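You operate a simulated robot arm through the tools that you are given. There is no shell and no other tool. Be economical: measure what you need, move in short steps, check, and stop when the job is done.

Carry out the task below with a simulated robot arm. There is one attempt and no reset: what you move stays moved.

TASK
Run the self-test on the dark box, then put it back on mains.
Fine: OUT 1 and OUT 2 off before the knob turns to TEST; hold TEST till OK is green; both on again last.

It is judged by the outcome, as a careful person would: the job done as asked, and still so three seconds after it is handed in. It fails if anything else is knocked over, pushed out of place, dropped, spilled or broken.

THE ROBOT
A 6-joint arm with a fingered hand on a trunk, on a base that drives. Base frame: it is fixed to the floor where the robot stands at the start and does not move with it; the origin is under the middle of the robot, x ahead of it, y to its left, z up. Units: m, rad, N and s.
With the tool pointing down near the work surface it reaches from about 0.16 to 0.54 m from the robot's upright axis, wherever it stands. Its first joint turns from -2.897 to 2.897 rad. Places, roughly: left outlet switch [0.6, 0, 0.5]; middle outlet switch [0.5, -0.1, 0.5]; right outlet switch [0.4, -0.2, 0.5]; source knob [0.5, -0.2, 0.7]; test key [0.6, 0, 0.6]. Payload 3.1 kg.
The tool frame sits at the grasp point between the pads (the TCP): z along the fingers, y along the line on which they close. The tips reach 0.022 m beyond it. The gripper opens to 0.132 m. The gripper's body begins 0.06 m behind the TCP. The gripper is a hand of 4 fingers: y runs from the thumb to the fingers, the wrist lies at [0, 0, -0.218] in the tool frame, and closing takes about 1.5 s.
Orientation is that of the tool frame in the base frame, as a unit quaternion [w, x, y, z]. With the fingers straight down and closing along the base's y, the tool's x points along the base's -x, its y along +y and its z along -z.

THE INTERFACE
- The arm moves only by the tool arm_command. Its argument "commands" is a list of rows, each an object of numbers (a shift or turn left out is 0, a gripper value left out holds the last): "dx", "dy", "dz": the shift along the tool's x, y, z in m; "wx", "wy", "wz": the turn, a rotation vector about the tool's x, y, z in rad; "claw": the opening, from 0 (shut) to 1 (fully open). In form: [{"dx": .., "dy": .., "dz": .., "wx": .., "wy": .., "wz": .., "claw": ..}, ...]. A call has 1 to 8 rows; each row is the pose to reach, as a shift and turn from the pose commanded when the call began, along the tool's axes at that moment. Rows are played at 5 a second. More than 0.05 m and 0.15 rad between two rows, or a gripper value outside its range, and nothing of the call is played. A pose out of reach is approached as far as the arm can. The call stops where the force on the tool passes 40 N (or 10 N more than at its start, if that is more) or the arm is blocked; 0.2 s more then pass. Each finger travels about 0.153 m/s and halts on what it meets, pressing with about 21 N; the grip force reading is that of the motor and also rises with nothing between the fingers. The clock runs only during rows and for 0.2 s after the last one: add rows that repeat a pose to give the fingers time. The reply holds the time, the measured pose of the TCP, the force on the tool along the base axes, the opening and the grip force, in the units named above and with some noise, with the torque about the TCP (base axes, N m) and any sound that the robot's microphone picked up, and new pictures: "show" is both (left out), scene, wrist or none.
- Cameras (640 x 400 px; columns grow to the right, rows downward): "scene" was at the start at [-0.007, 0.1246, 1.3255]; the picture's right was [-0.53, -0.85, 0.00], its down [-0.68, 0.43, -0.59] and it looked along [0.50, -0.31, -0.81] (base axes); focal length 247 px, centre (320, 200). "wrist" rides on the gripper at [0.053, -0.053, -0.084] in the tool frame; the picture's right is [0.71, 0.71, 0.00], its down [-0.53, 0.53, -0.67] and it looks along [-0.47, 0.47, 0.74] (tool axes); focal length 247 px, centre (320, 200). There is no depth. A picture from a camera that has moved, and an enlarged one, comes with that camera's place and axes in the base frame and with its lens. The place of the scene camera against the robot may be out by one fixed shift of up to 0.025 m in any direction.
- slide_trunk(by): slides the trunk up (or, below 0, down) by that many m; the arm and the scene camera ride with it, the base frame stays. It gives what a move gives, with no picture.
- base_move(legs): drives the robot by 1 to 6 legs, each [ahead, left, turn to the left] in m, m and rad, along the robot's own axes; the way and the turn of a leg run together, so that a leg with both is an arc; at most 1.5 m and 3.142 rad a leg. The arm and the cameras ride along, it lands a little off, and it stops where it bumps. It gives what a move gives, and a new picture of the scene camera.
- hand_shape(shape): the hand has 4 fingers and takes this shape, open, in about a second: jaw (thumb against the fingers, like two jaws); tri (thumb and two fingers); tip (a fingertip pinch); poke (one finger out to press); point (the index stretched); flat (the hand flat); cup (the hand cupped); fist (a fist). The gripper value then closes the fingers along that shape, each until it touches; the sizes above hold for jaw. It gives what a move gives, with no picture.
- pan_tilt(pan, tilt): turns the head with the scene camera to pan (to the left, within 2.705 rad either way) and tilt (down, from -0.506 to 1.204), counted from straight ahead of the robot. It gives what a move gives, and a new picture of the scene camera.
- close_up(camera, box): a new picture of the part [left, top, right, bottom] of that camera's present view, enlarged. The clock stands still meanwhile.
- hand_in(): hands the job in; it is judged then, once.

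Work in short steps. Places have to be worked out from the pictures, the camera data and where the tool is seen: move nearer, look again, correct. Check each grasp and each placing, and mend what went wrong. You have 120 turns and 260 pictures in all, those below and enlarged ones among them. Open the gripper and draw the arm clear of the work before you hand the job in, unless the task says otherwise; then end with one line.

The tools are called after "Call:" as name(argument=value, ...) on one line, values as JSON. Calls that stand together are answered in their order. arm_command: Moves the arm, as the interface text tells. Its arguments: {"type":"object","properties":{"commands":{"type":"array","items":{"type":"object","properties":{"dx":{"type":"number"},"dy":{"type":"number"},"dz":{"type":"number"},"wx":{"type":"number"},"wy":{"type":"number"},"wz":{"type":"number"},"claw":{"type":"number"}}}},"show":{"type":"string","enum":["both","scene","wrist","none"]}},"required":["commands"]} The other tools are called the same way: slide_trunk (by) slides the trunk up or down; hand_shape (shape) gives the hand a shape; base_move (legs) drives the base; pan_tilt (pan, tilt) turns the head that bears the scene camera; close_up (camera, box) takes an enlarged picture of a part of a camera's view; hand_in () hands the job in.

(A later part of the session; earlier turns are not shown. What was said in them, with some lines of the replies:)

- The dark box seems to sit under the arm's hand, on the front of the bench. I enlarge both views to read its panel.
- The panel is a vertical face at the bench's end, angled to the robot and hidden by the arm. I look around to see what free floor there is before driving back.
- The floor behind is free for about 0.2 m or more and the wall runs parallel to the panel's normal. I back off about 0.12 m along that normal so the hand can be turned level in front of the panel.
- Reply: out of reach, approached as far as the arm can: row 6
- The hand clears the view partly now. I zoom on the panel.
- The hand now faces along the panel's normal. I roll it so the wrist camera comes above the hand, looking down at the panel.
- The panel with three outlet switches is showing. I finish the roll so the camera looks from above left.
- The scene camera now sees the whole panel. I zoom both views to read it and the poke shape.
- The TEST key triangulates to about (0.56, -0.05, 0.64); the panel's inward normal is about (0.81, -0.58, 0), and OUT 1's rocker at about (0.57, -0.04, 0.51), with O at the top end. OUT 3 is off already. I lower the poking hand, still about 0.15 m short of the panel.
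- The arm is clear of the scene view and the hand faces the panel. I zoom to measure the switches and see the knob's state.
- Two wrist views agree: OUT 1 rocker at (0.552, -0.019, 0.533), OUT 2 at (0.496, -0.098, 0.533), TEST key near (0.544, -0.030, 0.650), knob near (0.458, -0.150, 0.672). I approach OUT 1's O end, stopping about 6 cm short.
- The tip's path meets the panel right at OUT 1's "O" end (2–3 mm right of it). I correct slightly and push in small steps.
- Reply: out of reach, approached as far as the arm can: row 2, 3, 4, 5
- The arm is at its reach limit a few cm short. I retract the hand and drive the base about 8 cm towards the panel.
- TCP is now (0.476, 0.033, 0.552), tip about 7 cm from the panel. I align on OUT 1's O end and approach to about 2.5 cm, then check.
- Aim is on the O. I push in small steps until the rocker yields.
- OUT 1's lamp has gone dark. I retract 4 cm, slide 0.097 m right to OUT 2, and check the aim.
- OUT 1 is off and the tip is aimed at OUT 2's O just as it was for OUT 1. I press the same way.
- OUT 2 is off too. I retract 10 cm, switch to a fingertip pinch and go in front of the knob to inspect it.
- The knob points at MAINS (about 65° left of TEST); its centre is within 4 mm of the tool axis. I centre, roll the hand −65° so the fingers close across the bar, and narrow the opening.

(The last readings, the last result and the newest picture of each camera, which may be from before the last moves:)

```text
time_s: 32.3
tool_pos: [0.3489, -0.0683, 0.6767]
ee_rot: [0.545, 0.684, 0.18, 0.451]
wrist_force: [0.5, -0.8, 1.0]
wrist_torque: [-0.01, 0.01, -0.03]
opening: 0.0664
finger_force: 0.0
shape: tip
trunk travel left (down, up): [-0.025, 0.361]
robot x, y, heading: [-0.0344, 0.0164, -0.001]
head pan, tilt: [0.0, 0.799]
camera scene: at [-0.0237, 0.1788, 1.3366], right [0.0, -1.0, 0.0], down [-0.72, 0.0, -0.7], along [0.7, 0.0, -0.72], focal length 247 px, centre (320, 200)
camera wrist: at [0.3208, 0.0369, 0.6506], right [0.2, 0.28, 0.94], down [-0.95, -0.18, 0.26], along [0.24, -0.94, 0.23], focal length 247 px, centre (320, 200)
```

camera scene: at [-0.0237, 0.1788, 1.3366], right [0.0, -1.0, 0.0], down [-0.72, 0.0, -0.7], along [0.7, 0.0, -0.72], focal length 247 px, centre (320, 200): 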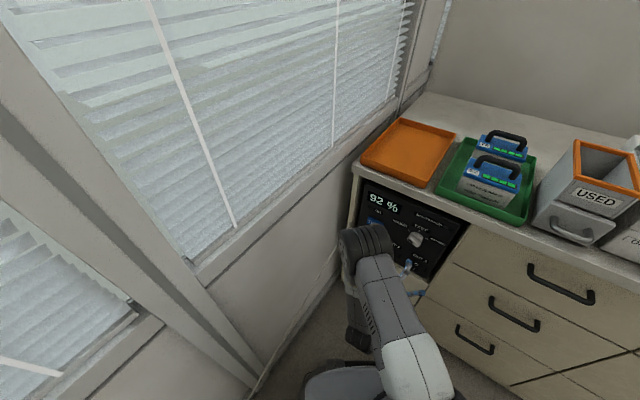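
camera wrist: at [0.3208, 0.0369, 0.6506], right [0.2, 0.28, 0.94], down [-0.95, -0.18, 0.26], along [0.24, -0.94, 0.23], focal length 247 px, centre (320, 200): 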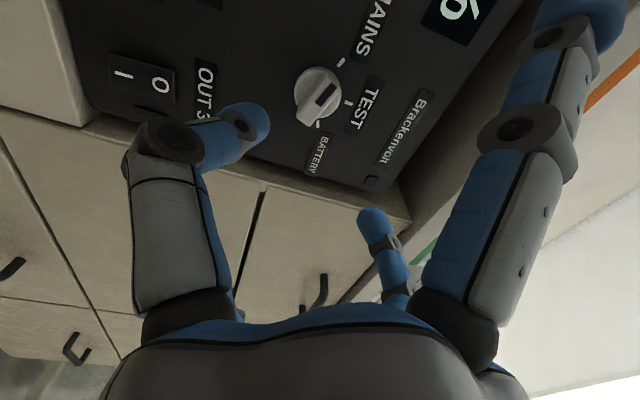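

The tip shape leaves a finger sprawled out towards the worktop. The plain jaw is more symmetric, so I switch back to it, half open.

Call:
hand_shape(shape="jaw")

Call:
arm_command(commands=[{"claw": 0.45}, {"claw": 0.45}, {"claw": 0.45}, {"claw": 0.45}], show="wrist")

Call:
close_up(camera="wrist", box=[220, 40, 420, 165])

```text
time_s: 33.2
tool_pos: [0.3485, -0.0694, 0.6769]
ee_rot: [0.545, 0.684, 0.18, 0.451]
wrist_force: [0.8, -0.5, -0.3]
wrist_torque: [-0.02, 0.0, 0.02]
opening: 0.132
finger_force: 0.0
shape: jaw
trunk travel left (down, up): [-0.025, 0.361]
robot x, y, heading: [-0.0356, 0.0143, -0.003]
head pan, tilt: [0.0, 0.799]
```

```text
time_s: 34.2
tool_pos: [0.3484, -0.0689, 0.6774]
ee_rot: [0.545, 0.684, 0.18, 0.451]
wrist_force: [-0.9, 0.3, 0.0]
wrist_torque: [0.02, -0.03, 0.01]
opening: 0.0598
finger_force: 0.0
shape: jaw
trunk travel left (down, up): [-0.025, 0.361]
robot x, y, heading: [-0.0359, 0.0164, 0.002]
head pan, tilt: [0.0, 0.799]
camera wrist: at [0.3208, 0.037, 0.6508], right [0.2, 0.28, 0.94], down [-0.95, -0.18, 0.26], along [0.24, -0.94, 0.23], focal length 247 px, centre (320, 200)
```

wrist: 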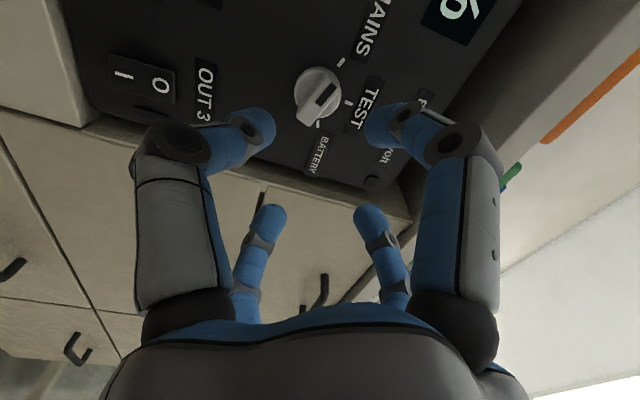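

```text
3.20 times, centred on (320, 102) of wrist
camera zoom: at [0.3208, 0.037, 0.6508], right [0.2, 0.28, 0.94], down [-0.95, -0.18, 0.26], along [0.24, -0.94, 0.23], focal length 790 px, centre (320, 512)
```

zoom: 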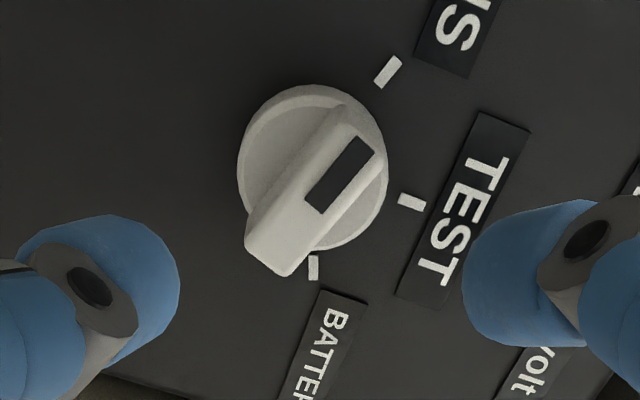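

The bar lies exactly along the tool's x and is centred; its top is about 0.12 m ahead of the TCP. I advance 9.5 cm and look.

Call:
arm_command(commands=[{"dz": 0.03}, {"dz": 0.06}, {"dz": 0.08}, {"dz": 0.095}], show="wrist")

Call:
close_up(camera="scene", box=[340, 180, 468, 260])

```text
time_s: 35.2
tool_pos: [0.4241, -0.1246, 0.6776]
ee_rot: [0.544, 0.683, 0.181, 0.452]
wrist_force: [0.5, 0.2, 0.0]
wrist_torque: [0.04, 0.0, -0.02]
opening: 0.06
finger_force: 0.1
shape: jaw
trunk travel left (down, up): [-0.025, 0.361]
robot x, y, heading: [-0.0368, 0.0122, 0.0]
head pan, tilt: [0.0, 0.799]
camera wrist: at [0.3965, -0.0183, 0.6505], right [0.2, 0.28, 0.94], down [-0.95, -0.18, 0.26], along [0.24, -0.94, 0.23], focal length 247 px, centre (320, 200)
```

wrist: 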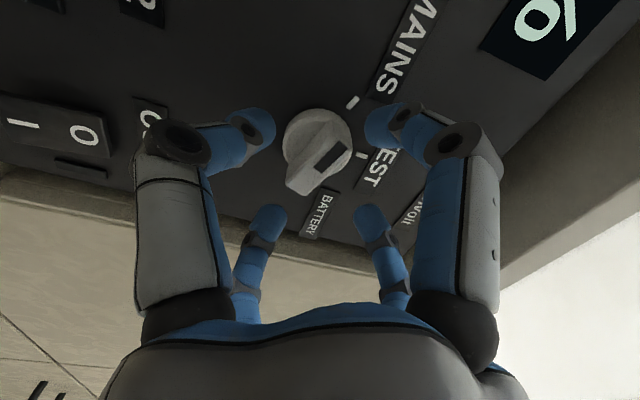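

```text
5.00 times, centred on (404, 220) of scene
camera zoom: at [-0.0236, 0.1787, 1.3366], right [0.0, -1.0, 0.0], down [-0.72, 0.0, -0.7], along [0.7, 0.0, -0.72], focal length 1235 px, centre (-100, 100)
```

zoom: 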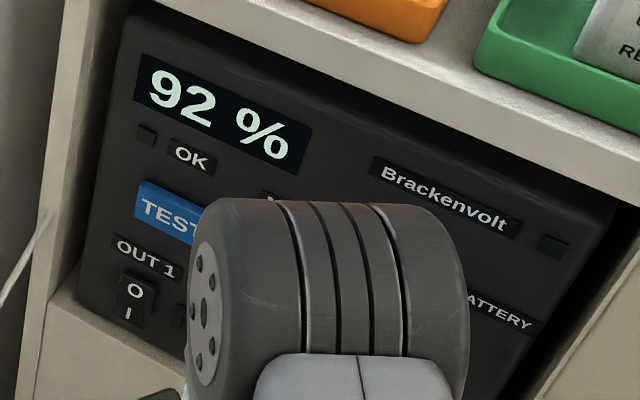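

The bar is centred between the fingertips. I advance 18 mm and close on it.

Call:
arm_command(commands=[{"dz": 0.01}, {"dz": 0.018}, {"dz": 0.018, "claw": 0.2}, {"dz": 0.018, "claw": 0.0}, {"dz": 0.018, "claw": 0.0}, {"dz": 0.018, "claw": 0.0}], show="wrist")

```text
time_s: 36.6
tool_pos: [0.4395, -0.1344, 0.6774]
ee_rot: [0.544, 0.684, 0.181, 0.451]
wrist_force: [2.5, -2.1, -1.3]
wrist_torque: [0.02, 0.01, -0.02]
opening: 0.0194
finger_force: 21.2
shape: jaw
trunk travel left (down, up): [-0.025, 0.361]
robot x, y, heading: [-0.0348, 0.0147, 0.005]
head pan, tilt: [0.0, 0.799]
camera wrist: at [0.412, -0.0285, 0.6507], right [0.2, 0.28, 0.94], down [-0.95, -0.18, 0.26], along [0.24, -0.94, 0.23], focal length 247 px, centre (320, 200)
```

wrist: 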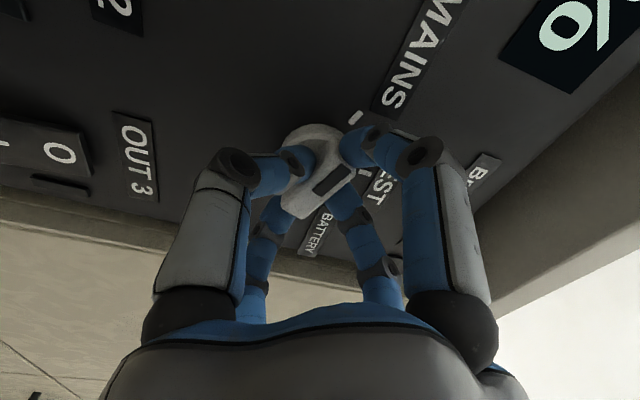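

The bar is held (19 mm, 21 N) with little side force. I turn clockwise, first about 0.56 rad, watching the load.

Call:
arm_command(commands=[{"wz": 0.14}, {"wz": 0.28}, {"wz": 0.42}, {"wz": 0.56}], show="wrist")

```text
time_s: 37.6
tool_pos: [0.4402, -0.1352, 0.6775]
ee_rot: [0.398, 0.707, -0.018, 0.585]
wrist_force: [-1.0, -5.1, 4.4]
wrist_torque: [-0.01, -0.04, -0.06]
opening: 0.0191
finger_force: 21.2
shape: jaw
trunk travel left (down, up): [-0.025, 0.361]
robot x, y, heading: [-0.0381, 0.0173, 0.002]
head pan, tilt: [0.0, 0.799]
camera wrist: at [0.4135, -0.0268, 0.693], right [-0.12, -0.17, 0.98], down [-0.97, -0.2, -0.16], along [0.22, -0.96, -0.14], focal length 247 px, centre (320, 200)
```

wrist: 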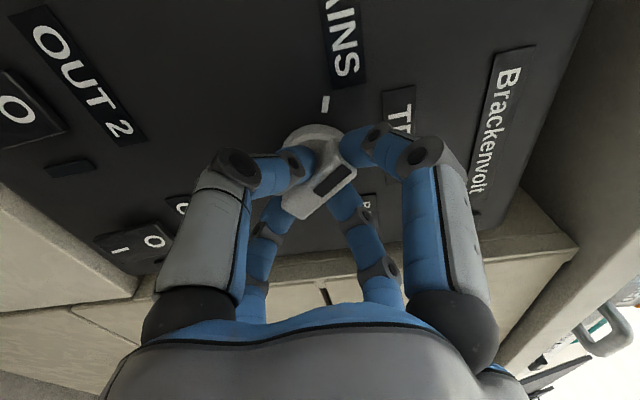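

The knob turns with the hand. I continue to roughly upright (TEST), then zoom in.

Call:
arm_command(commands=[{"wz": 0.14}, {"wz": 0.28}, {"wz": 0.42}, {"wz": 0.52}], show="none")

Call:
close_up(camera="wrist", box=[200, 60, 440, 210])

```text
time_s: 38.6
tool_pos: [0.4393, -0.1349, 0.6774]
ee_rot: [0.233, 0.679, -0.198, 0.667]
wrist_force: [-6.2, -11.3, 5.5]
wrist_torque: [-0.07, -0.07, -0.23]
opening: 0.0191
finger_force: 20.9
shape: jaw
trunk travel left (down, up): [-0.025, 0.361]
robot x, y, heading: [-0.0358, 0.019, -0.004]
head pan, tilt: [0.0, 0.799]
```

```text
2.67 times, centred on (320, 135) of wrist
camera zoom: at [0.403, -0.0417, 0.7277], right [-0.39, -0.54, 0.74], down [-0.87, -0.06, -0.5], along [0.31, -0.84, -0.45], focal length 659 px, centre (320, 373)
```

zoom: 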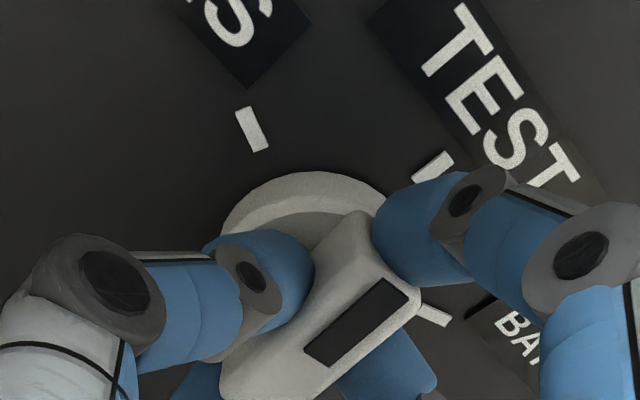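

The bar is practically upright at TEST. I add the last bit, release, and back off to read it.

Call:
arm_command(commands=[{"wz": 0.055}, {"wz": 0.055}, {"wz": 0.055, "claw": 0.2}, {"wz": 0.055, "claw": 0.45}, {"wz": 0.055, "claw": 0.45}], show="none")

Call:
arm_command(commands=[{"dz": -0.04}, {"dz": -0.08}, {"dz": -0.1}], show="none")

Call:
close_up(camera="wrist", box=[200, 0, 440, 150])

Call:
close_up(camera="scene", box=[340, 170, 468, 250])

```text
time_s: 39.8
tool_pos: [0.4414, -0.1334, 0.6763]
ee_rot: [0.216, 0.674, -0.215, 0.673]
wrist_force: [0.3, -0.2, 0.3]
wrist_torque: [0.02, -0.02, -0.02]
opening: 0.059
finger_force: 0.0
shape: jaw
trunk travel left (down, up): [-0.025, 0.361]
robot x, y, heading: [-0.0349, 0.0131, -0.003]
head pan, tilt: [0.0, 0.799]
```

```text
time_s: 40.6
tool_pos: [0.3581, -0.0783, 0.6769]
ee_rot: [0.216, 0.673, -0.216, 0.673]
wrist_force: [-0.1, -0.3, 0.0]
wrist_torque: [-0.02, -0.01, 0.02]
opening: 0.0595
finger_force: 0.1
shape: jaw
trunk travel left (down, up): [-0.025, 0.361]
robot x, y, heading: [-0.0363, 0.0168, 0.002]
head pan, tilt: [0.0, 0.799]
```

```text
2.67 times, centred on (320, 75) of wrist
camera zoom: at [0.3204, 0.0136, 0.7297], right [-0.41, -0.57, 0.71], down [-0.85, -0.04, -0.53], along [0.33, -0.82, -0.47], focal length 659 px, centre (320, 533)
```

zoom: 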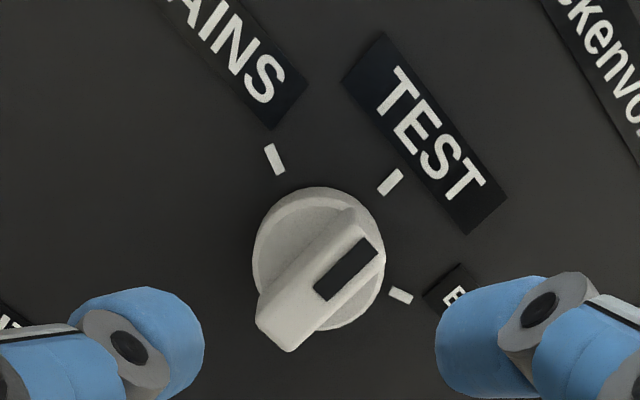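

```text
5.00 times, centred on (404, 210) of scene
camera zoom: at [-0.0237, 0.1789, 1.3365], right [0.0, -1.0, 0.0], down [-0.72, 0.0, -0.7], along [0.7, 0.0, -0.72], focal length 1235 px, centre (-100, 150)
```

zoom: 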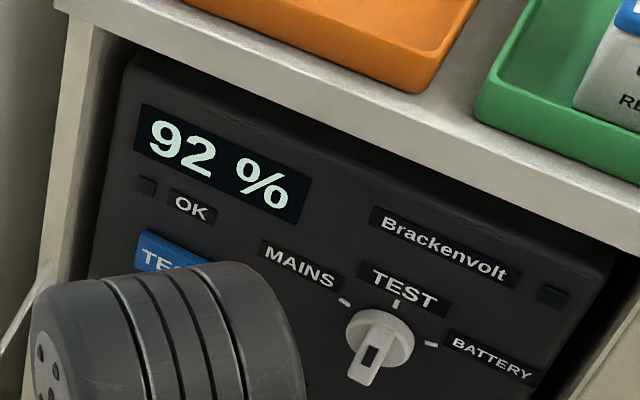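

The knob sits at TEST; outputs are off. I make the poke shape and move left in front of the blue TEST key.

Call:
hand_shape(shape="poke")

Call:
arm_command(commands=[{"dy": -0.045}, {"dy": -0.09, "dx": -0.01}, {"dy": -0.13, "dx": -0.02}, {"dy": -0.147, "dx": -0.027}, {"dy": -0.147, "dx": -0.027, "dz": 0.03}, {"dy": -0.147, "dx": -0.027, "dz": 0.05}])

Call:
close_up(camera="wrist", box=[200, 40, 440, 190])

```text
time_s: 41.5
tool_pos: [0.3586, -0.0786, 0.6766]
ee_rot: [0.216, 0.674, -0.216, 0.673]
wrist_force: [0.4, 0.6, 0.1]
wrist_torque: [0.01, 0.01, 0.04]
opening: 0.0
finger_force: 0.0
shape: poke
trunk travel left (down, up): [-0.025, 0.361]
robot x, y, heading: [-0.0353, 0.0203, -0.005]
head pan, tilt: [0.0, 0.799]
```

```text
time_s: 42.9
tool_pos: [0.4857, 0.0143, 0.6517]
ee_rot: [0.216, 0.674, -0.215, 0.673]
wrist_force: [-0.3, -0.9, 0.1]
wrist_torque: [-0.03, 0.0, 0.0]
opening: 0.0
finger_force: 0.0
shape: poke
trunk travel left (down, up): [-0.025, 0.361]
robot x, y, heading: [-0.0365, 0.0111, 0.003]
head pan, tilt: [0.0, 0.799]
camera scene: at [-0.0236, 0.1787, 1.3366], right [0.0, -1.0, 0.0], down [-0.72, 0.0, -0.7], along [0.7, 0.0, -0.72], focal length 247 px, centre (320, 200)
camera wrist: at [0.4466, 0.1062, 0.7045], right [-0.41, -0.58, 0.71], down [-0.85, -0.04, -0.52], along [0.33, -0.82, -0.47], focal length 247 px, centre (320, 200)
```

scene: 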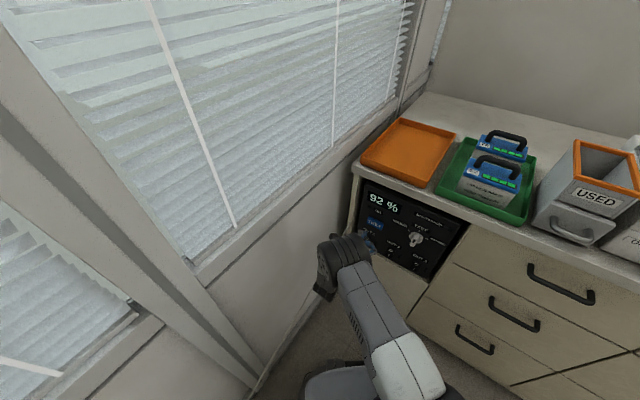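
wrist: 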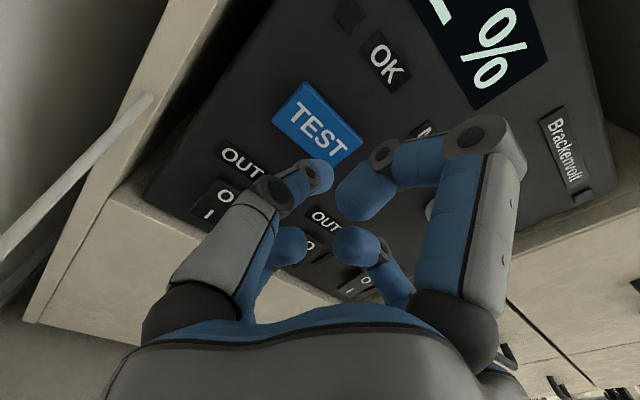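

```text
2.67 times, centred on (320, 115) of wrist
camera zoom: at [0.4466, 0.1062, 0.7045], right [-0.41, -0.58, 0.71], down [-0.85, -0.04, -0.52], along [0.33, -0.82, -0.47], focal length 659 px, centre (320, 427)
```

zoom: 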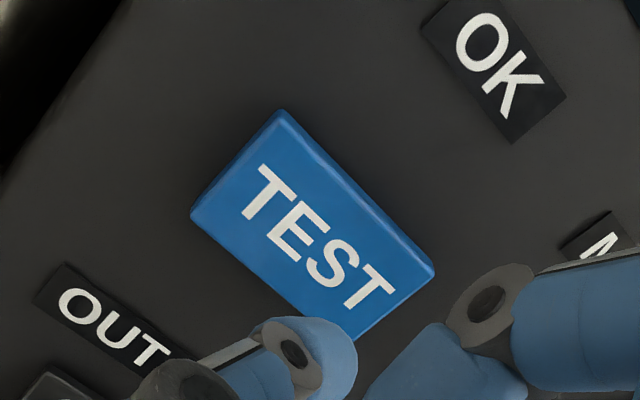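

The tip's path meets the centre of the TEST key. I push in and keep holding where it stops, watching the OK lamp.

Call:
arm_command(commands=[{"dz": 0.025}, {"dz": 0.038}, {"dz": 0.042}, {"dz": 0.046}, {"dz": 0.049}, {"dz": 0.052}], show="both")

```text
time_s: 44.3
tool_pos: [0.5254, -0.0165, 0.6496]
ee_rot: [0.216, 0.674, -0.216, 0.673]
wrist_force: [0.1, 0.2, 0.2]
wrist_torque: [-0.01, -0.01, -0.02]
opening: 0.0
finger_force: 0.1
shape: poke
trunk travel left (down, up): [-0.025, 0.361]
robot x, y, heading: [-0.0361, 0.0115, 0.005]
head pan, tilt: [0.0, 0.799]
camera scene: at [-0.0236, 0.1788, 1.3366], right [0.0, -1.0, 0.0], down [-0.72, 0.0, -0.7], along [0.7, 0.0, -0.72], focal length 247 px, centre (320, 200)
camera wrist: at [0.4893, 0.0756, 0.7024], right [-0.41, -0.57, 0.71], down [-0.85, -0.04, -0.52], along [0.33, -0.82, -0.47], focal length 247 px, centre (320, 200)
```

scene: 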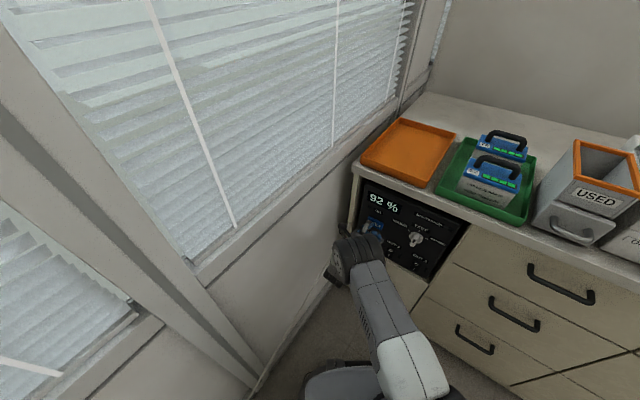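
wrist: 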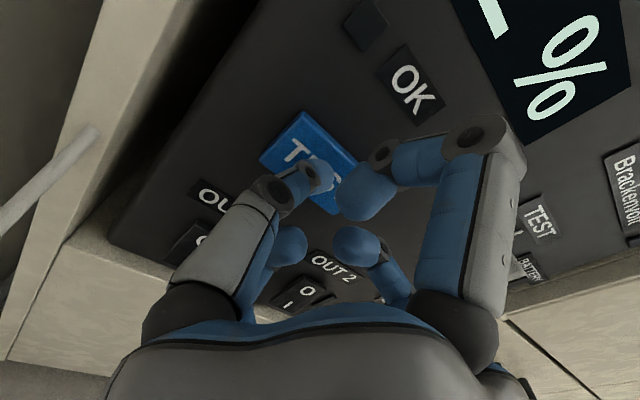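

No contact yet. I go on in 3 mm steps.

Call:
arm_command(commands=[{"dz": 0.003}, {"dz": 0.006}, {"dz": 0.009}], show="none")

```text
time_s: 45.1
tool_pos: [0.5337, -0.0208, 0.6493]
ee_rot: [0.217, 0.674, -0.215, 0.673]
wrist_force: [-2.2, 1.6, -1.3]
wrist_torque: [-0.01, 0.01, 0.0]
opening: 0.0
finger_force: 0.1
shape: poke
trunk travel left (down, up): [-0.025, 0.361]
robot x, y, heading: [-0.0368, 0.0171, 0.002]
head pan, tilt: [0.0, 0.799]
heard: click
```

A click and about 3 N: the key is going down. I press 1.5 mm deeper and hold there.

Call:
arm_command(commands=[{"dz": 0.0015}, {"dz": 0.0015}, {"dz": 0.0015}, {"dz": 0.0015}, {"dz": 0.0015}], show="wrist")

Call:
close_up(camera="scene", box=[340, 170, 468, 250])

```text
time_s: 46.3
tool_pos: [0.5353, -0.0215, 0.6494]
ee_rot: [0.216, 0.674, -0.214, 0.673]
wrist_force: [-4.7, 3.7, -1.0]
wrist_torque: [0.04, 0.01, -0.02]
opening: 0.0
finger_force: 0.1
shape: poke
trunk travel left (down, up): [-0.025, 0.361]
robot x, y, heading: [-0.0339, 0.0119, -0.001]
head pan, tilt: [0.0, 0.799]
camera wrist: at [0.4973, 0.0697, 0.7026], right [-0.41, -0.57, 0.71], down [-0.85, -0.04, -0.53], along [0.33, -0.82, -0.47], focal length 247 px, centre (320, 200)
```

wrist: 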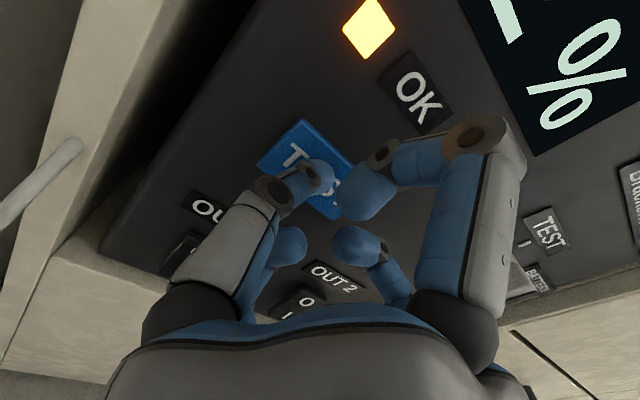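

```text
5.00 times, centred on (404, 210) of scene
camera zoom: at [-0.0241, 0.1793, 1.3365], right [0.0, -1.0, 0.0], down [-0.72, 0.0, -0.7], along [0.7, 0.0, -0.72], focal length 1235 px, centre (-100, 150)
```

zoom: 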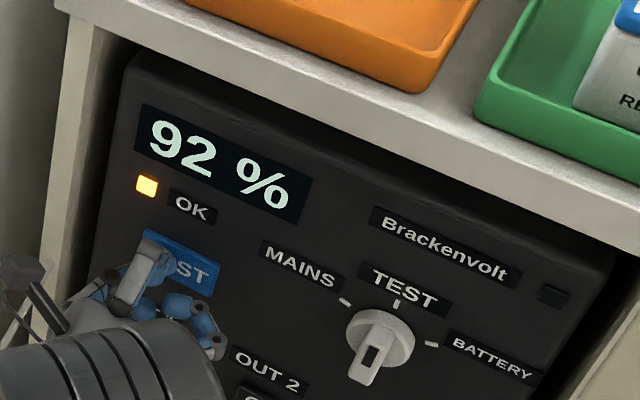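

The OK lamp is amber: the test runs. I keep holding.

Call:
arm_command(commands=[{"dz": 0}, {"dz": 0}, {"dz": 0}, {"dz": 0}, {"dz": 0}, {"dz": 0}, {"dz": 0}, {"dz": 0}], show="wrist")

```text
time_s: 48.1
tool_pos: [0.5355, -0.0206, 0.6492]
ee_rot: [0.217, 0.674, -0.215, 0.673]
wrist_force: [-5.5, 4.4, -1.7]
wrist_torque: [0.02, 0.01, 0.02]
opening: 0.0
finger_force: 0.0
shape: poke
trunk travel left (down, up): [-0.025, 0.361]
robot x, y, heading: [-0.0335, 0.0131, 0.002]
head pan, tilt: [0.0, 0.799]
camera wrist: at [0.4974, 0.0696, 0.7026], right [-0.41, -0.57, 0.71], down [-0.85, -0.04, -0.53], along [0.33, -0.82, -0.47], focal length 247 px, centre (320, 200)
```

wrist: 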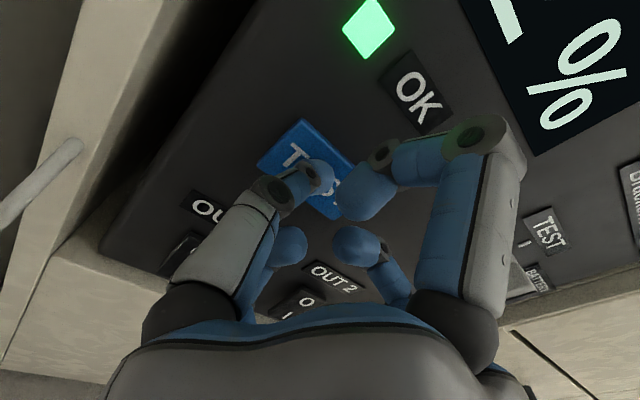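

OK is green. I release the key, retract 12 cm and go back in front of the knob.

Call:
arm_command(commands=[{"dz": -0.04}, {"dz": -0.08}, {"dz": -0.12}, {"dz": -0.12, "dy": 0.045, "dx": 0.01}, {"dz": -0.12, "dy": 0.09, "dx": 0.02}, {"dz": -0.12, "dy": 0.13, "dx": 0.028}, {"dz": -0.12, "dy": 0.1485, "dx": 0.028}], show="none")

Call:
hand_shape(shape="jaw")

Call:
arm_command(commands=[{"claw": 0.45}, {"claw": 0.45}, {"claw": 0.45}], show="none")

Call:
close_up(camera="wrist", box=[200, 0, 440, 150])

Call:
close_up(camera="scene", box=[340, 170, 468, 250])

```text
time_s: 49.7
tool_pos: [0.3488, -0.0736, 0.6763]
ee_rot: [0.216, 0.674, -0.215, 0.673]
wrist_force: [-0.6, 0.9, -1.2]
wrist_torque: [0.01, 0.03, -0.01]
opening: 0.0002
finger_force: 0.1
shape: poke
trunk travel left (down, up): [-0.025, 0.361]
robot x, y, heading: [-0.0368, 0.0156, 0.004]
head pan, tilt: [0.0, 0.799]
```

```text
time_s: 50.6
tool_pos: [0.3501, -0.0712, 0.677]
ee_rot: [0.216, 0.674, -0.215, 0.673]
wrist_force: [-0.2, 0.5, 0.5]
wrist_torque: [0.01, 0.03, -0.01]
opening: 0.1321
finger_force: 0.1
shape: jaw
trunk travel left (down, up): [-0.025, 0.361]
robot x, y, heading: [-0.0331, 0.0116, -0.002]
head pan, tilt: [0.0, 0.799]
```

```text
time_s: 51.4
tool_pos: [0.3495, -0.0726, 0.6759]
ee_rot: [0.216, 0.674, -0.215, 0.673]
wrist_force: [0.2, -0.4, 0.1]
wrist_torque: [0.01, -0.02, -0.02]
opening: 0.0601
finger_force: 0.0
shape: jaw
trunk travel left (down, up): [-0.025, 0.361]
robot x, y, heading: [-0.0354, 0.0155, -0.003]
head pan, tilt: [0.0, 0.799]
```

```text
2.67 times, centred on (320, 75) of wrist
camera zoom: at [0.3119, 0.0179, 0.7291], right [-0.41, -0.57, 0.71], down [-0.85, -0.04, -0.52], along [0.33, -0.82, -0.47], focal length 659 px, centre (320, 533)
```

zoom: 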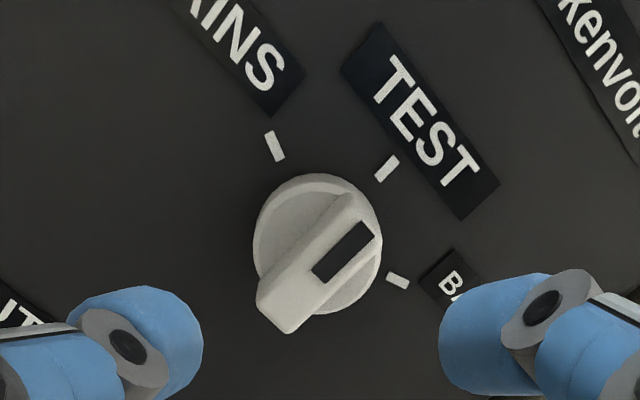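

```text
5.00 times, centred on (404, 210) of scene
camera zoom: at [-0.0237, 0.1788, 1.3366], right [0.0, -1.0, 0.0], down [-0.72, 0.0, -0.7], along [0.7, 0.0, -0.72], focal length 1235 px, centre (-100, 150)
```

zoom: 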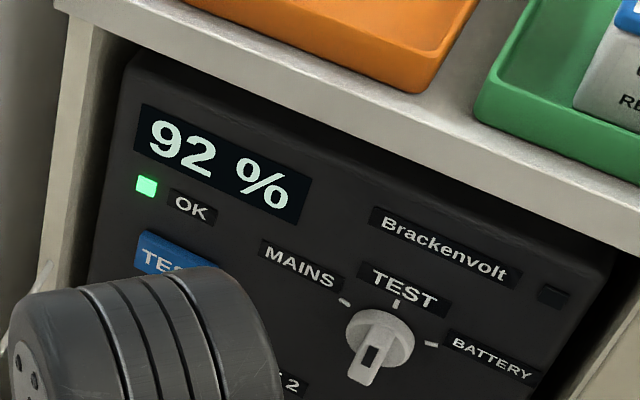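

OK stays green after release and the knob is centred. I advance 10.9 cm to the former grip depth and close.

Call:
arm_command(commands=[{"dz": 0.04}, {"dz": 0.075}, {"dz": 0.095}, {"dz": 0.109}, {"dz": 0.109, "claw": 0.2}, {"dz": 0.109, "claw": 0.0}, {"dz": 0.109, "claw": 0.0}, {"dz": 0.109, "claw": 0.0}], show="wrist")

```text
time_s: 53.2
tool_pos: [0.4414, -0.1373, 0.6769]
ee_rot: [0.216, 0.674, -0.215, 0.673]
wrist_force: [4.4, -2.4, 0.6]
wrist_torque: [0.01, 0.01, -0.01]
opening: 0.0183
finger_force: 21.4
shape: jaw
trunk travel left (down, up): [-0.025, 0.361]
robot x, y, heading: [-0.0339, 0.0157, -0.003]
head pan, tilt: [0.0, 0.799]
camera wrist: at [0.4033, -0.0452, 0.7301], right [-0.41, -0.57, 0.71], down [-0.85, -0.04, -0.53], along [0.33, -0.82, -0.47], focal length 247 px, centre (320, 200)
```

wrist: 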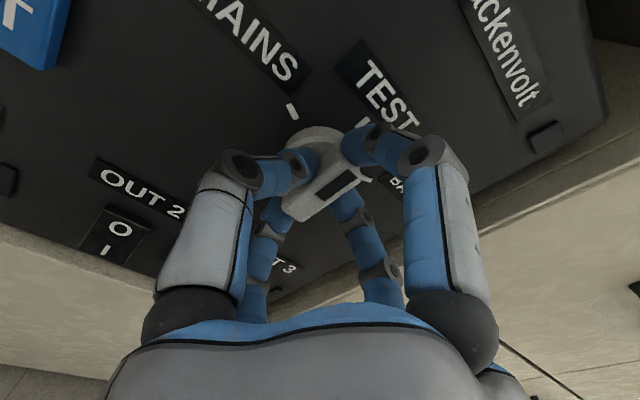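

Gripped. I turn the knob back counter-clockwise by 1.134 rad to MAINS.

Call:
arm_command(commands=[{"wz": -0.14}, {"wz": -0.28}, {"wz": -0.42}, {"wz": -0.56}, {"wz": -0.7}, {"wz": -0.85}, {"wz": -1.0}, {"wz": -1.134}], show="none")

Call:
close_up(camera="wrist", box=[200, 60, 440, 210])

```text
time_s: 55.0
tool_pos: [0.4412, -0.1357, 0.6772]
ee_rot: [0.543, 0.685, 0.183, 0.45]
wrist_force: [10.1, 4.5, -14.8]
wrist_torque: [0.12, 0.2, 0.11]
opening: 0.0183
finger_force: 21.2
shape: jaw
trunk travel left (down, up): [-0.025, 0.361]
robot x, y, heading: [-0.0335, 0.018, -0.001]
head pan, tilt: [0.0, 0.799]
```

```text
2.67 times, centred on (320, 135) of wrist
camera zoom: at [0.4132, -0.0307, 0.6503], right [0.21, 0.28, 0.94], down [-0.95, -0.18, 0.26], along [0.24, -0.94, 0.23], focal length 659 px, centre (320, 373)
```

zoom: 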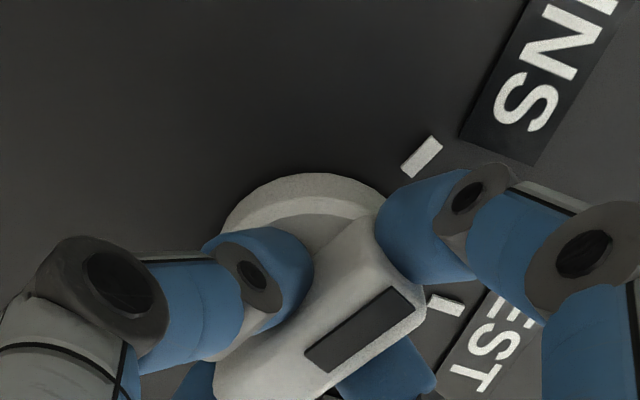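

The bar is aligned with MAINS. I release, back off and verify.

Call:
arm_command(commands=[{"claw": 0.0}, {"claw": 0.2}, {"claw": 0.45}, {"claw": 0.45}, {"claw": 0.45}], show="none")

Call:
arm_command(commands=[{"dz": -0.04}, {"dz": -0.08}, {"dz": -0.11}], show="none")

Call:
close_up(camera="wrist", box=[200, 20, 440, 170])

Call:
close_up(camera="scene", box=[340, 170, 468, 250])

```text
time_s: 56.2
tool_pos: [0.4409, -0.1372, 0.6781]
ee_rot: [0.544, 0.684, 0.179, 0.451]
wrist_force: [0.5, 0.4, 0.0]
wrist_torque: [-0.01, -0.01, -0.03]
opening: 0.059
finger_force: 0.1
shape: jaw
trunk travel left (down, up): [-0.025, 0.361]
robot x, y, heading: [-0.0358, 0.0142, -0.0]
head pan, tilt: [0.0, 0.799]
```

```text
time_s: 57.0
tool_pos: [0.3513, -0.0729, 0.6791]
ee_rot: [0.544, 0.684, 0.181, 0.452]
wrist_force: [0.0, 0.3, 0.7]
wrist_torque: [-0.01, -0.01, 0.01]
opening: 0.0591
finger_force: 0.1
shape: jaw
trunk travel left (down, up): [-0.025, 0.361]
robot x, y, heading: [-0.0357, 0.0193, 0.002]
head pan, tilt: [0.0, 0.799]
```

```text
2.67 times, centred on (320, 95) of wrist
camera zoom: at [0.3238, 0.0333, 0.6535], right [0.2, 0.28, 0.94], down [-0.95, -0.18, 0.25], along [0.24, -0.94, 0.23], focal length 659 px, centre (320, 480)
```

zoom: 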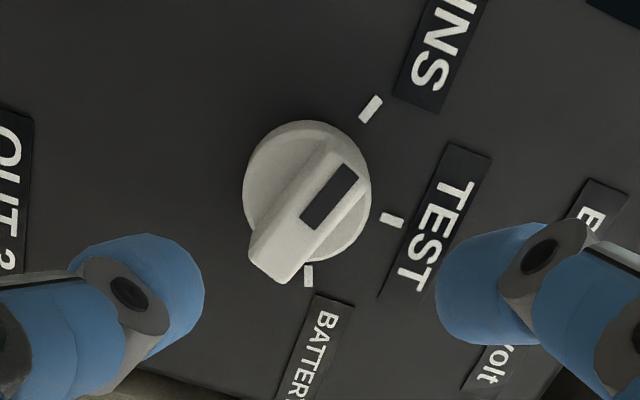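

```text
5.00 times, centred on (404, 210) of scene
camera zoom: at [-0.0237, 0.179, 1.3365], right [0.0, -1.0, 0.0], down [-0.72, 0.0, -0.7], along [0.7, 0.0, -0.72], focal length 1235 px, centre (-100, 150)
```

zoom: 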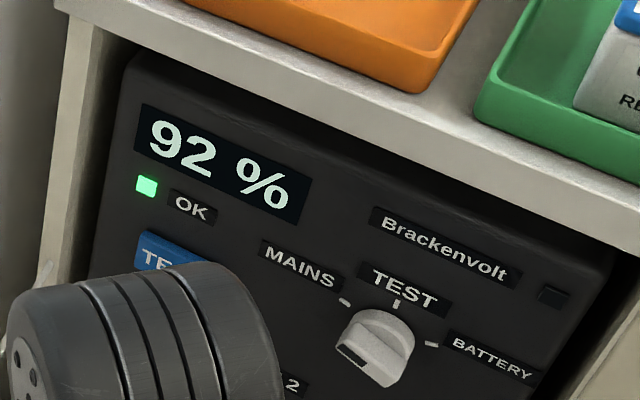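

The knob is back on MAINS with OK green. I roll the hand upright again and make the poke shape, then go to OUT 2's lower "I" end, standing off.

Call:
arm_command(commands=[{"wz": 0.14}, {"wz": 0.28}, {"wz": 0.42}, {"wz": 0.56}, {"wz": 0.7}, {"wz": 0.85}, {"wz": 1.0}, {"wz": 1.134}], show="none")

Call:
hand_shape(shape="poke")

Call:
arm_command(commands=[{"dx": -0.04, "dy": -0.02}, {"dx": -0.08, "dy": -0.04}, {"dx": -0.12, "dy": -0.06}, {"dx": -0.158, "dy": -0.065}, {"dx": -0.158, "dy": -0.065, "dz": 0.04}, {"dx": -0.158, "dy": -0.065, "dz": 0.065}, {"dx": -0.158, "dy": -0.065, "dz": 0.065}], show="wrist")

Call:
close_up(camera="wrist", box=[220, 80, 420, 205])

```text
time_s: 58.8
tool_pos: [0.3515, -0.0733, 0.6778]
ee_rot: [0.216, 0.673, -0.216, 0.673]
wrist_force: [1.1, 0.2, -0.1]
wrist_torque: [-0.01, -0.01, 0.02]
opening: 0.0591
finger_force: 0.0
shape: jaw
trunk travel left (down, up): [-0.025, 0.361]
robot x, y, heading: [-0.0333, 0.0193, 0.007]
head pan, tilt: [0.0, 0.799]
```

```text
time_s: 59.7
tool_pos: [0.35, -0.0725, 0.679]
ee_rot: [0.216, 0.674, -0.215, 0.673]
wrist_force: [0.1, -0.3, -0.7]
wrist_torque: [0.0, 0.01, -0.02]
opening: 0.0
finger_force: 0.1
shape: poke
trunk travel left (down, up): [-0.025, 0.361]
robot x, y, heading: [-0.0354, 0.0167, -0.003]
head pan, tilt: [0.0, 0.799]
```

```text
time_s: 61.3
tool_pos: [0.4407, -0.0586, 0.5201]
ee_rot: [0.217, 0.674, -0.215, 0.673]
wrist_force: [0.3, 0.2, -0.3]
wrist_torque: [-0.01, -0.01, -0.01]
opening: 0.0
finger_force: 0.0
shape: poke
trunk travel left (down, up): [-0.025, 0.361]
robot x, y, heading: [-0.0369, 0.0145, 0.001]
head pan, tilt: [0.0, 0.799]
camera wrist: at [0.4028, 0.0325, 0.5728], right [-0.41, -0.57, 0.71], down [-0.85, -0.04, -0.52], along [0.33, -0.82, -0.47], focal length 247 px, centre (320, 200)
```

wrist: 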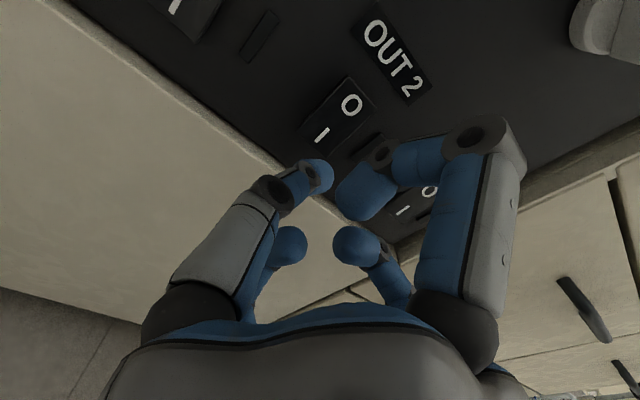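

```text
3.20 times, centred on (320, 142) of wrist
camera zoom: at [0.4028, 0.0325, 0.5728], right [-0.41, -0.57, 0.71], down [-0.85, -0.04, -0.52], along [0.33, -0.82, -0.47], focal length 790 px, centre (320, 384)
```

zoom: 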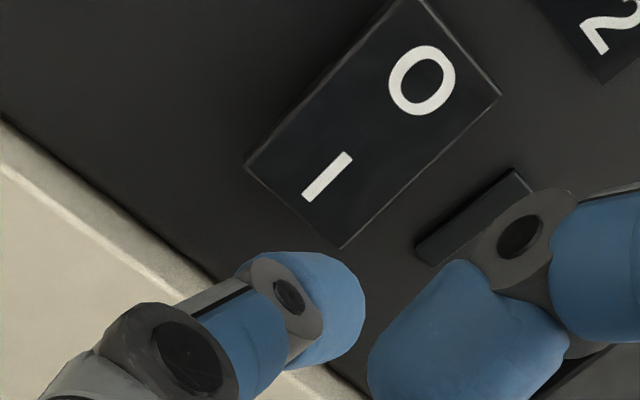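

The tip's path meets OUT 2's "I". I push in small steps to the same depth as before.

Call:
arm_command(commands=[{"dz": 0.025}, {"dz": 0.032}, {"dz": 0.037}, {"dz": 0.041}, {"dz": 0.045}, {"dz": 0.049}], show="none")

Call:
close_up(camera="scene", box=[340, 170, 468, 280])

```text
time_s: 62.7
tool_pos: [0.4812, -0.0856, 0.5205]
ee_rot: [0.216, 0.674, -0.216, 0.672]
wrist_force: [-0.8, -0.2, -0.2]
wrist_torque: [0.01, -0.01, -0.02]
opening: 0.0001
finger_force: 0.0
shape: poke
trunk travel left (down, up): [-0.025, 0.361]
robot x, y, heading: [-0.0356, 0.015, -0.004]
head pan, tilt: [0.0, 0.799]
```

```text
3.64 times, centred on (404, 225) of scene
camera zoom: at [-0.0237, 0.1788, 1.3366], right [0.0, -1.0, 0.0], down [-0.72, 0.0, -0.7], along [0.7, 0.0, -0.72], focal length 898 px, centre (14, 109)
```

zoom: 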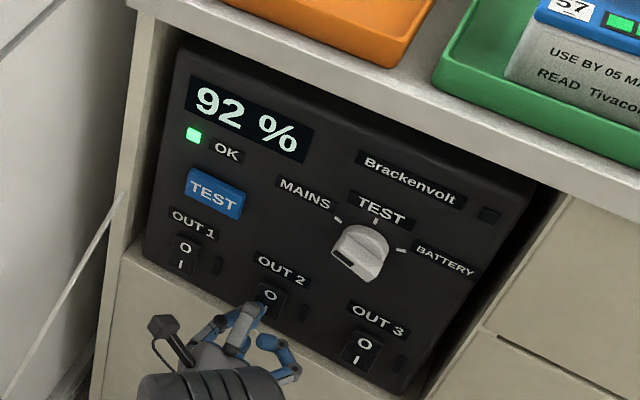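

The lamp is still dark and no force shows; I press a few mm further.

Call:
arm_command(commands=[{"dz": 0.003}, {"dz": 0.006}, {"dz": 0.008}], show="none")

Call:
close_up(camera="scene", box=[340, 170, 468, 280])

```text
time_s: 63.5
tool_pos: [0.4861, -0.0862, 0.5182]
ee_rot: [0.213, 0.677, -0.21, 0.672]
wrist_force: [-11.7, 7.1, 0.2]
wrist_torque: [-0.03, -0.05, -0.21]
opening: 0.0
finger_force: 0.1
shape: poke
trunk travel left (down, up): [-0.025, 0.361]
robot x, y, heading: [-0.0357, 0.0132, 0.004]
head pan, tilt: [0.0, 0.799]
stopped in row 3: the force on the tool passed its limit at 42 N (the readings are from after the stop); the commanded pose is now the measured one
```

```text
3.64 times, centred on (404, 225) of scene
camera zoom: at [-0.0262, 0.1799, 1.3365], right [0.0, -1.0, 0.0], down [-0.72, 0.0, -0.7], along [0.7, 0.0, -0.72], focal length 898 px, centre (14, 109)
```

zoom: 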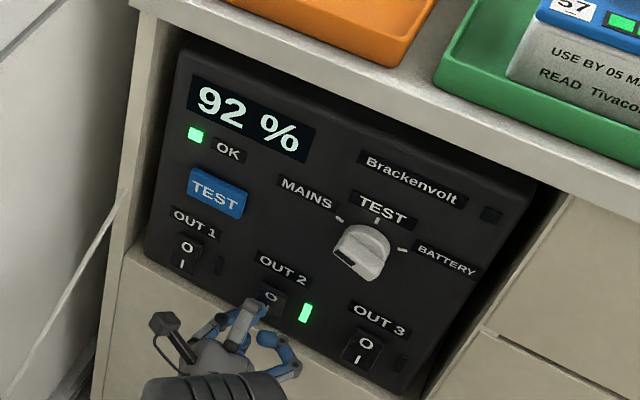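

OUT 2 is lit. It bottomed out, so I'll be gentler on OUT 1. I retract, slide 0.097 m left and check the aim on its "I".

Call:
arm_command(commands=[{"dz": -0.02}, {"dz": -0.045}, {"dz": -0.045, "dy": -0.045}, {"dz": -0.045, "dy": -0.09}, {"dz": -0.045, "dy": -0.097, "dx": 0.002}, {"dz": -0.045, "dy": -0.097, "dx": 0.002}], show="none")

Call:
close_up(camera="wrist", box=[220, 80, 420, 205])

```text
time_s: 64.9
tool_pos: [0.5056, 0.0187, 0.52]
ee_rot: [0.214, 0.676, -0.212, 0.672]
wrist_force: [-0.1, -0.7, 0.2]
wrist_torque: [0.03, 0.02, 0.02]
opening: 0.0
finger_force: 0.1
shape: poke
trunk travel left (down, up): [-0.025, 0.361]
robot x, y, heading: [-0.0316, 0.0178, 0.001]
head pan, tilt: [0.0, 0.799]
```

```text
3.20 times, centred on (320, 142) of wrist
camera zoom: at [0.4672, 0.1101, 0.5729], right [-0.4, -0.58, 0.71], down [-0.85, -0.05, -0.52], along [0.33, -0.81, -0.47], focal length 790 px, centre (320, 384)
```

zoom: 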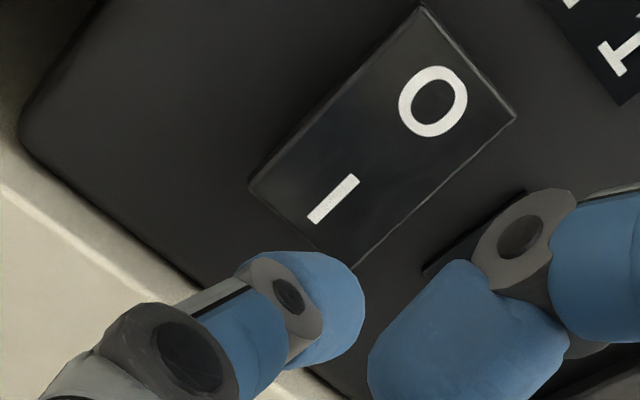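

Aim is good on OUT 1's "I". I press with finer steps at the end.

Call:
arm_command(commands=[{"dz": 0.025, "dy": 0.001}, {"dz": 0.034, "dy": 0.001}, {"dz": 0.038, "dy": 0.001}, {"dz": 0.04, "dy": 0.001}, {"dz": 0.0415, "dy": 0.001}, {"dz": 0.043, "dy": 0.001}], show="none")

Call:
close_up(camera="scene", box=[340, 170, 468, 280])

```text
time_s: 66.3
tool_pos: [0.5397, -0.0068, 0.5224]
ee_rot: [0.214, 0.677, -0.212, 0.672]
wrist_force: [-3.0, 4.1, -1.5]
wrist_torque: [-0.03, 0.02, 0.05]
opening: 0.0
finger_force: 0.1
shape: poke
out of reach, approached as far as the arm can: row 6
trunk travel left (down, up): [-0.025, 0.361]
robot x, y, heading: [-0.0355, 0.0157, -0.0]
head pan, tilt: [0.0, 0.799]
```

```text
3.64 times, centred on (404, 225) of scene
camera zoom: at [-0.0246, 0.1798, 1.3365], right [0.0, -1.0, 0.0], down [-0.72, 0.0, -0.7], along [0.7, 0.0, -0.72], focal length 898 px, centre (14, 109)
```

zoom: 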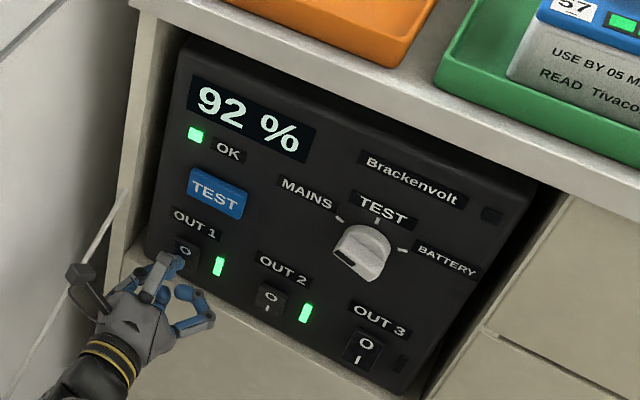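

Both outputs are lit, OK is green and the knob is on MAINS. I draw the arm clear, open the hand, and take a last look.

Call:
arm_command(commands=[{"dz": -0.03}, {"dz": -0.07}, {"dz": -0.11}, {"dz": -0.14}], show="none")

Call:
hand_shape(shape="jaw")

Call:
arm_command(commands=[{"claw": 1.0}, {"claw": 1.0}, {"claw": 1.0}, {"claw": 1.0}], show="scene")

Call:
close_up(camera="scene", box=[340, 170, 468, 280])

```text
time_s: 67.3
tool_pos: [0.4248, 0.0696, 0.5198]
ee_rot: [0.214, 0.676, -0.212, 0.673]
wrist_force: [-0.5, -1.3, 0.1]
wrist_torque: [0.01, -0.04, 0.0]
opening: 0.0002
finger_force: 0.1
shape: poke
trunk travel left (down, up): [-0.025, 0.361]
robot x, y, heading: [-0.0338, 0.0165, -0.001]
head pan, tilt: [0.0, 0.799]
```

```text
time_s: 68.2
tool_pos: [0.4245, 0.0703, 0.5209]
ee_rot: [0.214, 0.676, -0.212, 0.672]
wrist_force: [-1.2, 0.3, 0.7]
wrist_torque: [0.0, -0.02, 0.0]
opening: 0.1318
finger_force: 0.1
shape: jaw
trunk travel left (down, up): [-0.025, 0.361]
robot x, y, heading: [-0.0326, 0.0142, 0.006]
head pan, tilt: [0.0, 0.799]
```

```text
time_s: 69.2
tool_pos: [0.4249, 0.0694, 0.5198]
ee_rot: [0.215, 0.676, -0.213, 0.672]
wrist_force: [0.8, 0.7, -0.2]
wrist_torque: [0.01, -0.01, -0.01]
opening: 0.1319
finger_force: 0.0
shape: jaw
trunk travel left (down, up): [-0.025, 0.361]
robot x, y, heading: [-0.0398, 0.0179, 0.0]
head pan, tilt: [0.0, 0.799]
camera scene: at [-0.0243, 0.1794, 1.3365], right [0.0, -1.0, 0.0], down [-0.72, 0.0, -0.7], along [0.7, 0.0, -0.72], focal length 247 px, centre (320, 200)
```

scene: 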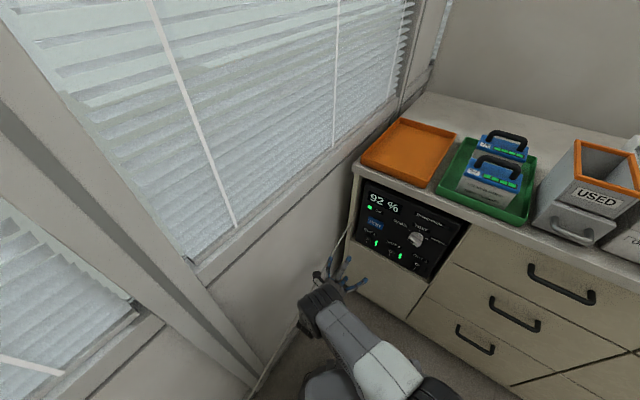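

```text
3.64 times, centred on (404, 225) of scene
camera zoom: at [-0.0243, 0.1794, 1.3365], right [0.0, -1.0, 0.0], down [-0.72, 0.0, -0.7], along [0.7, 0.0, -0.72], focal length 898 px, centre (14, 109)
```

zoom: 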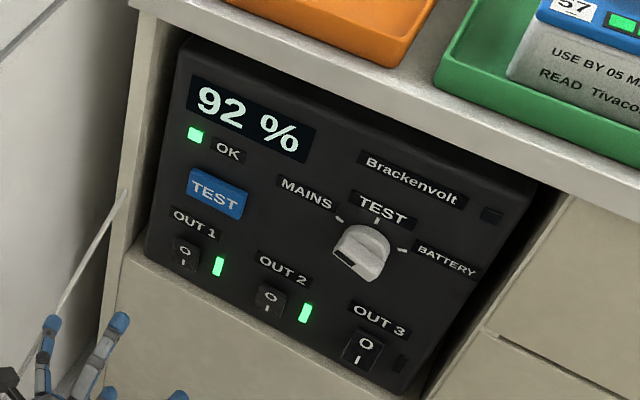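

Everything reads as it should: OK green, MAINS selected, OUT 1 and OUT 2 on, OUT 3 untouched, hand clear. I hand in.

Call:
hand_in()

```text
The job is handed in.
```

The self-test passed: OK is green, the knob is back on MAINS, OUT 1 and OUT 2 were switched on again last, and OUT 3 stayed off throughout.
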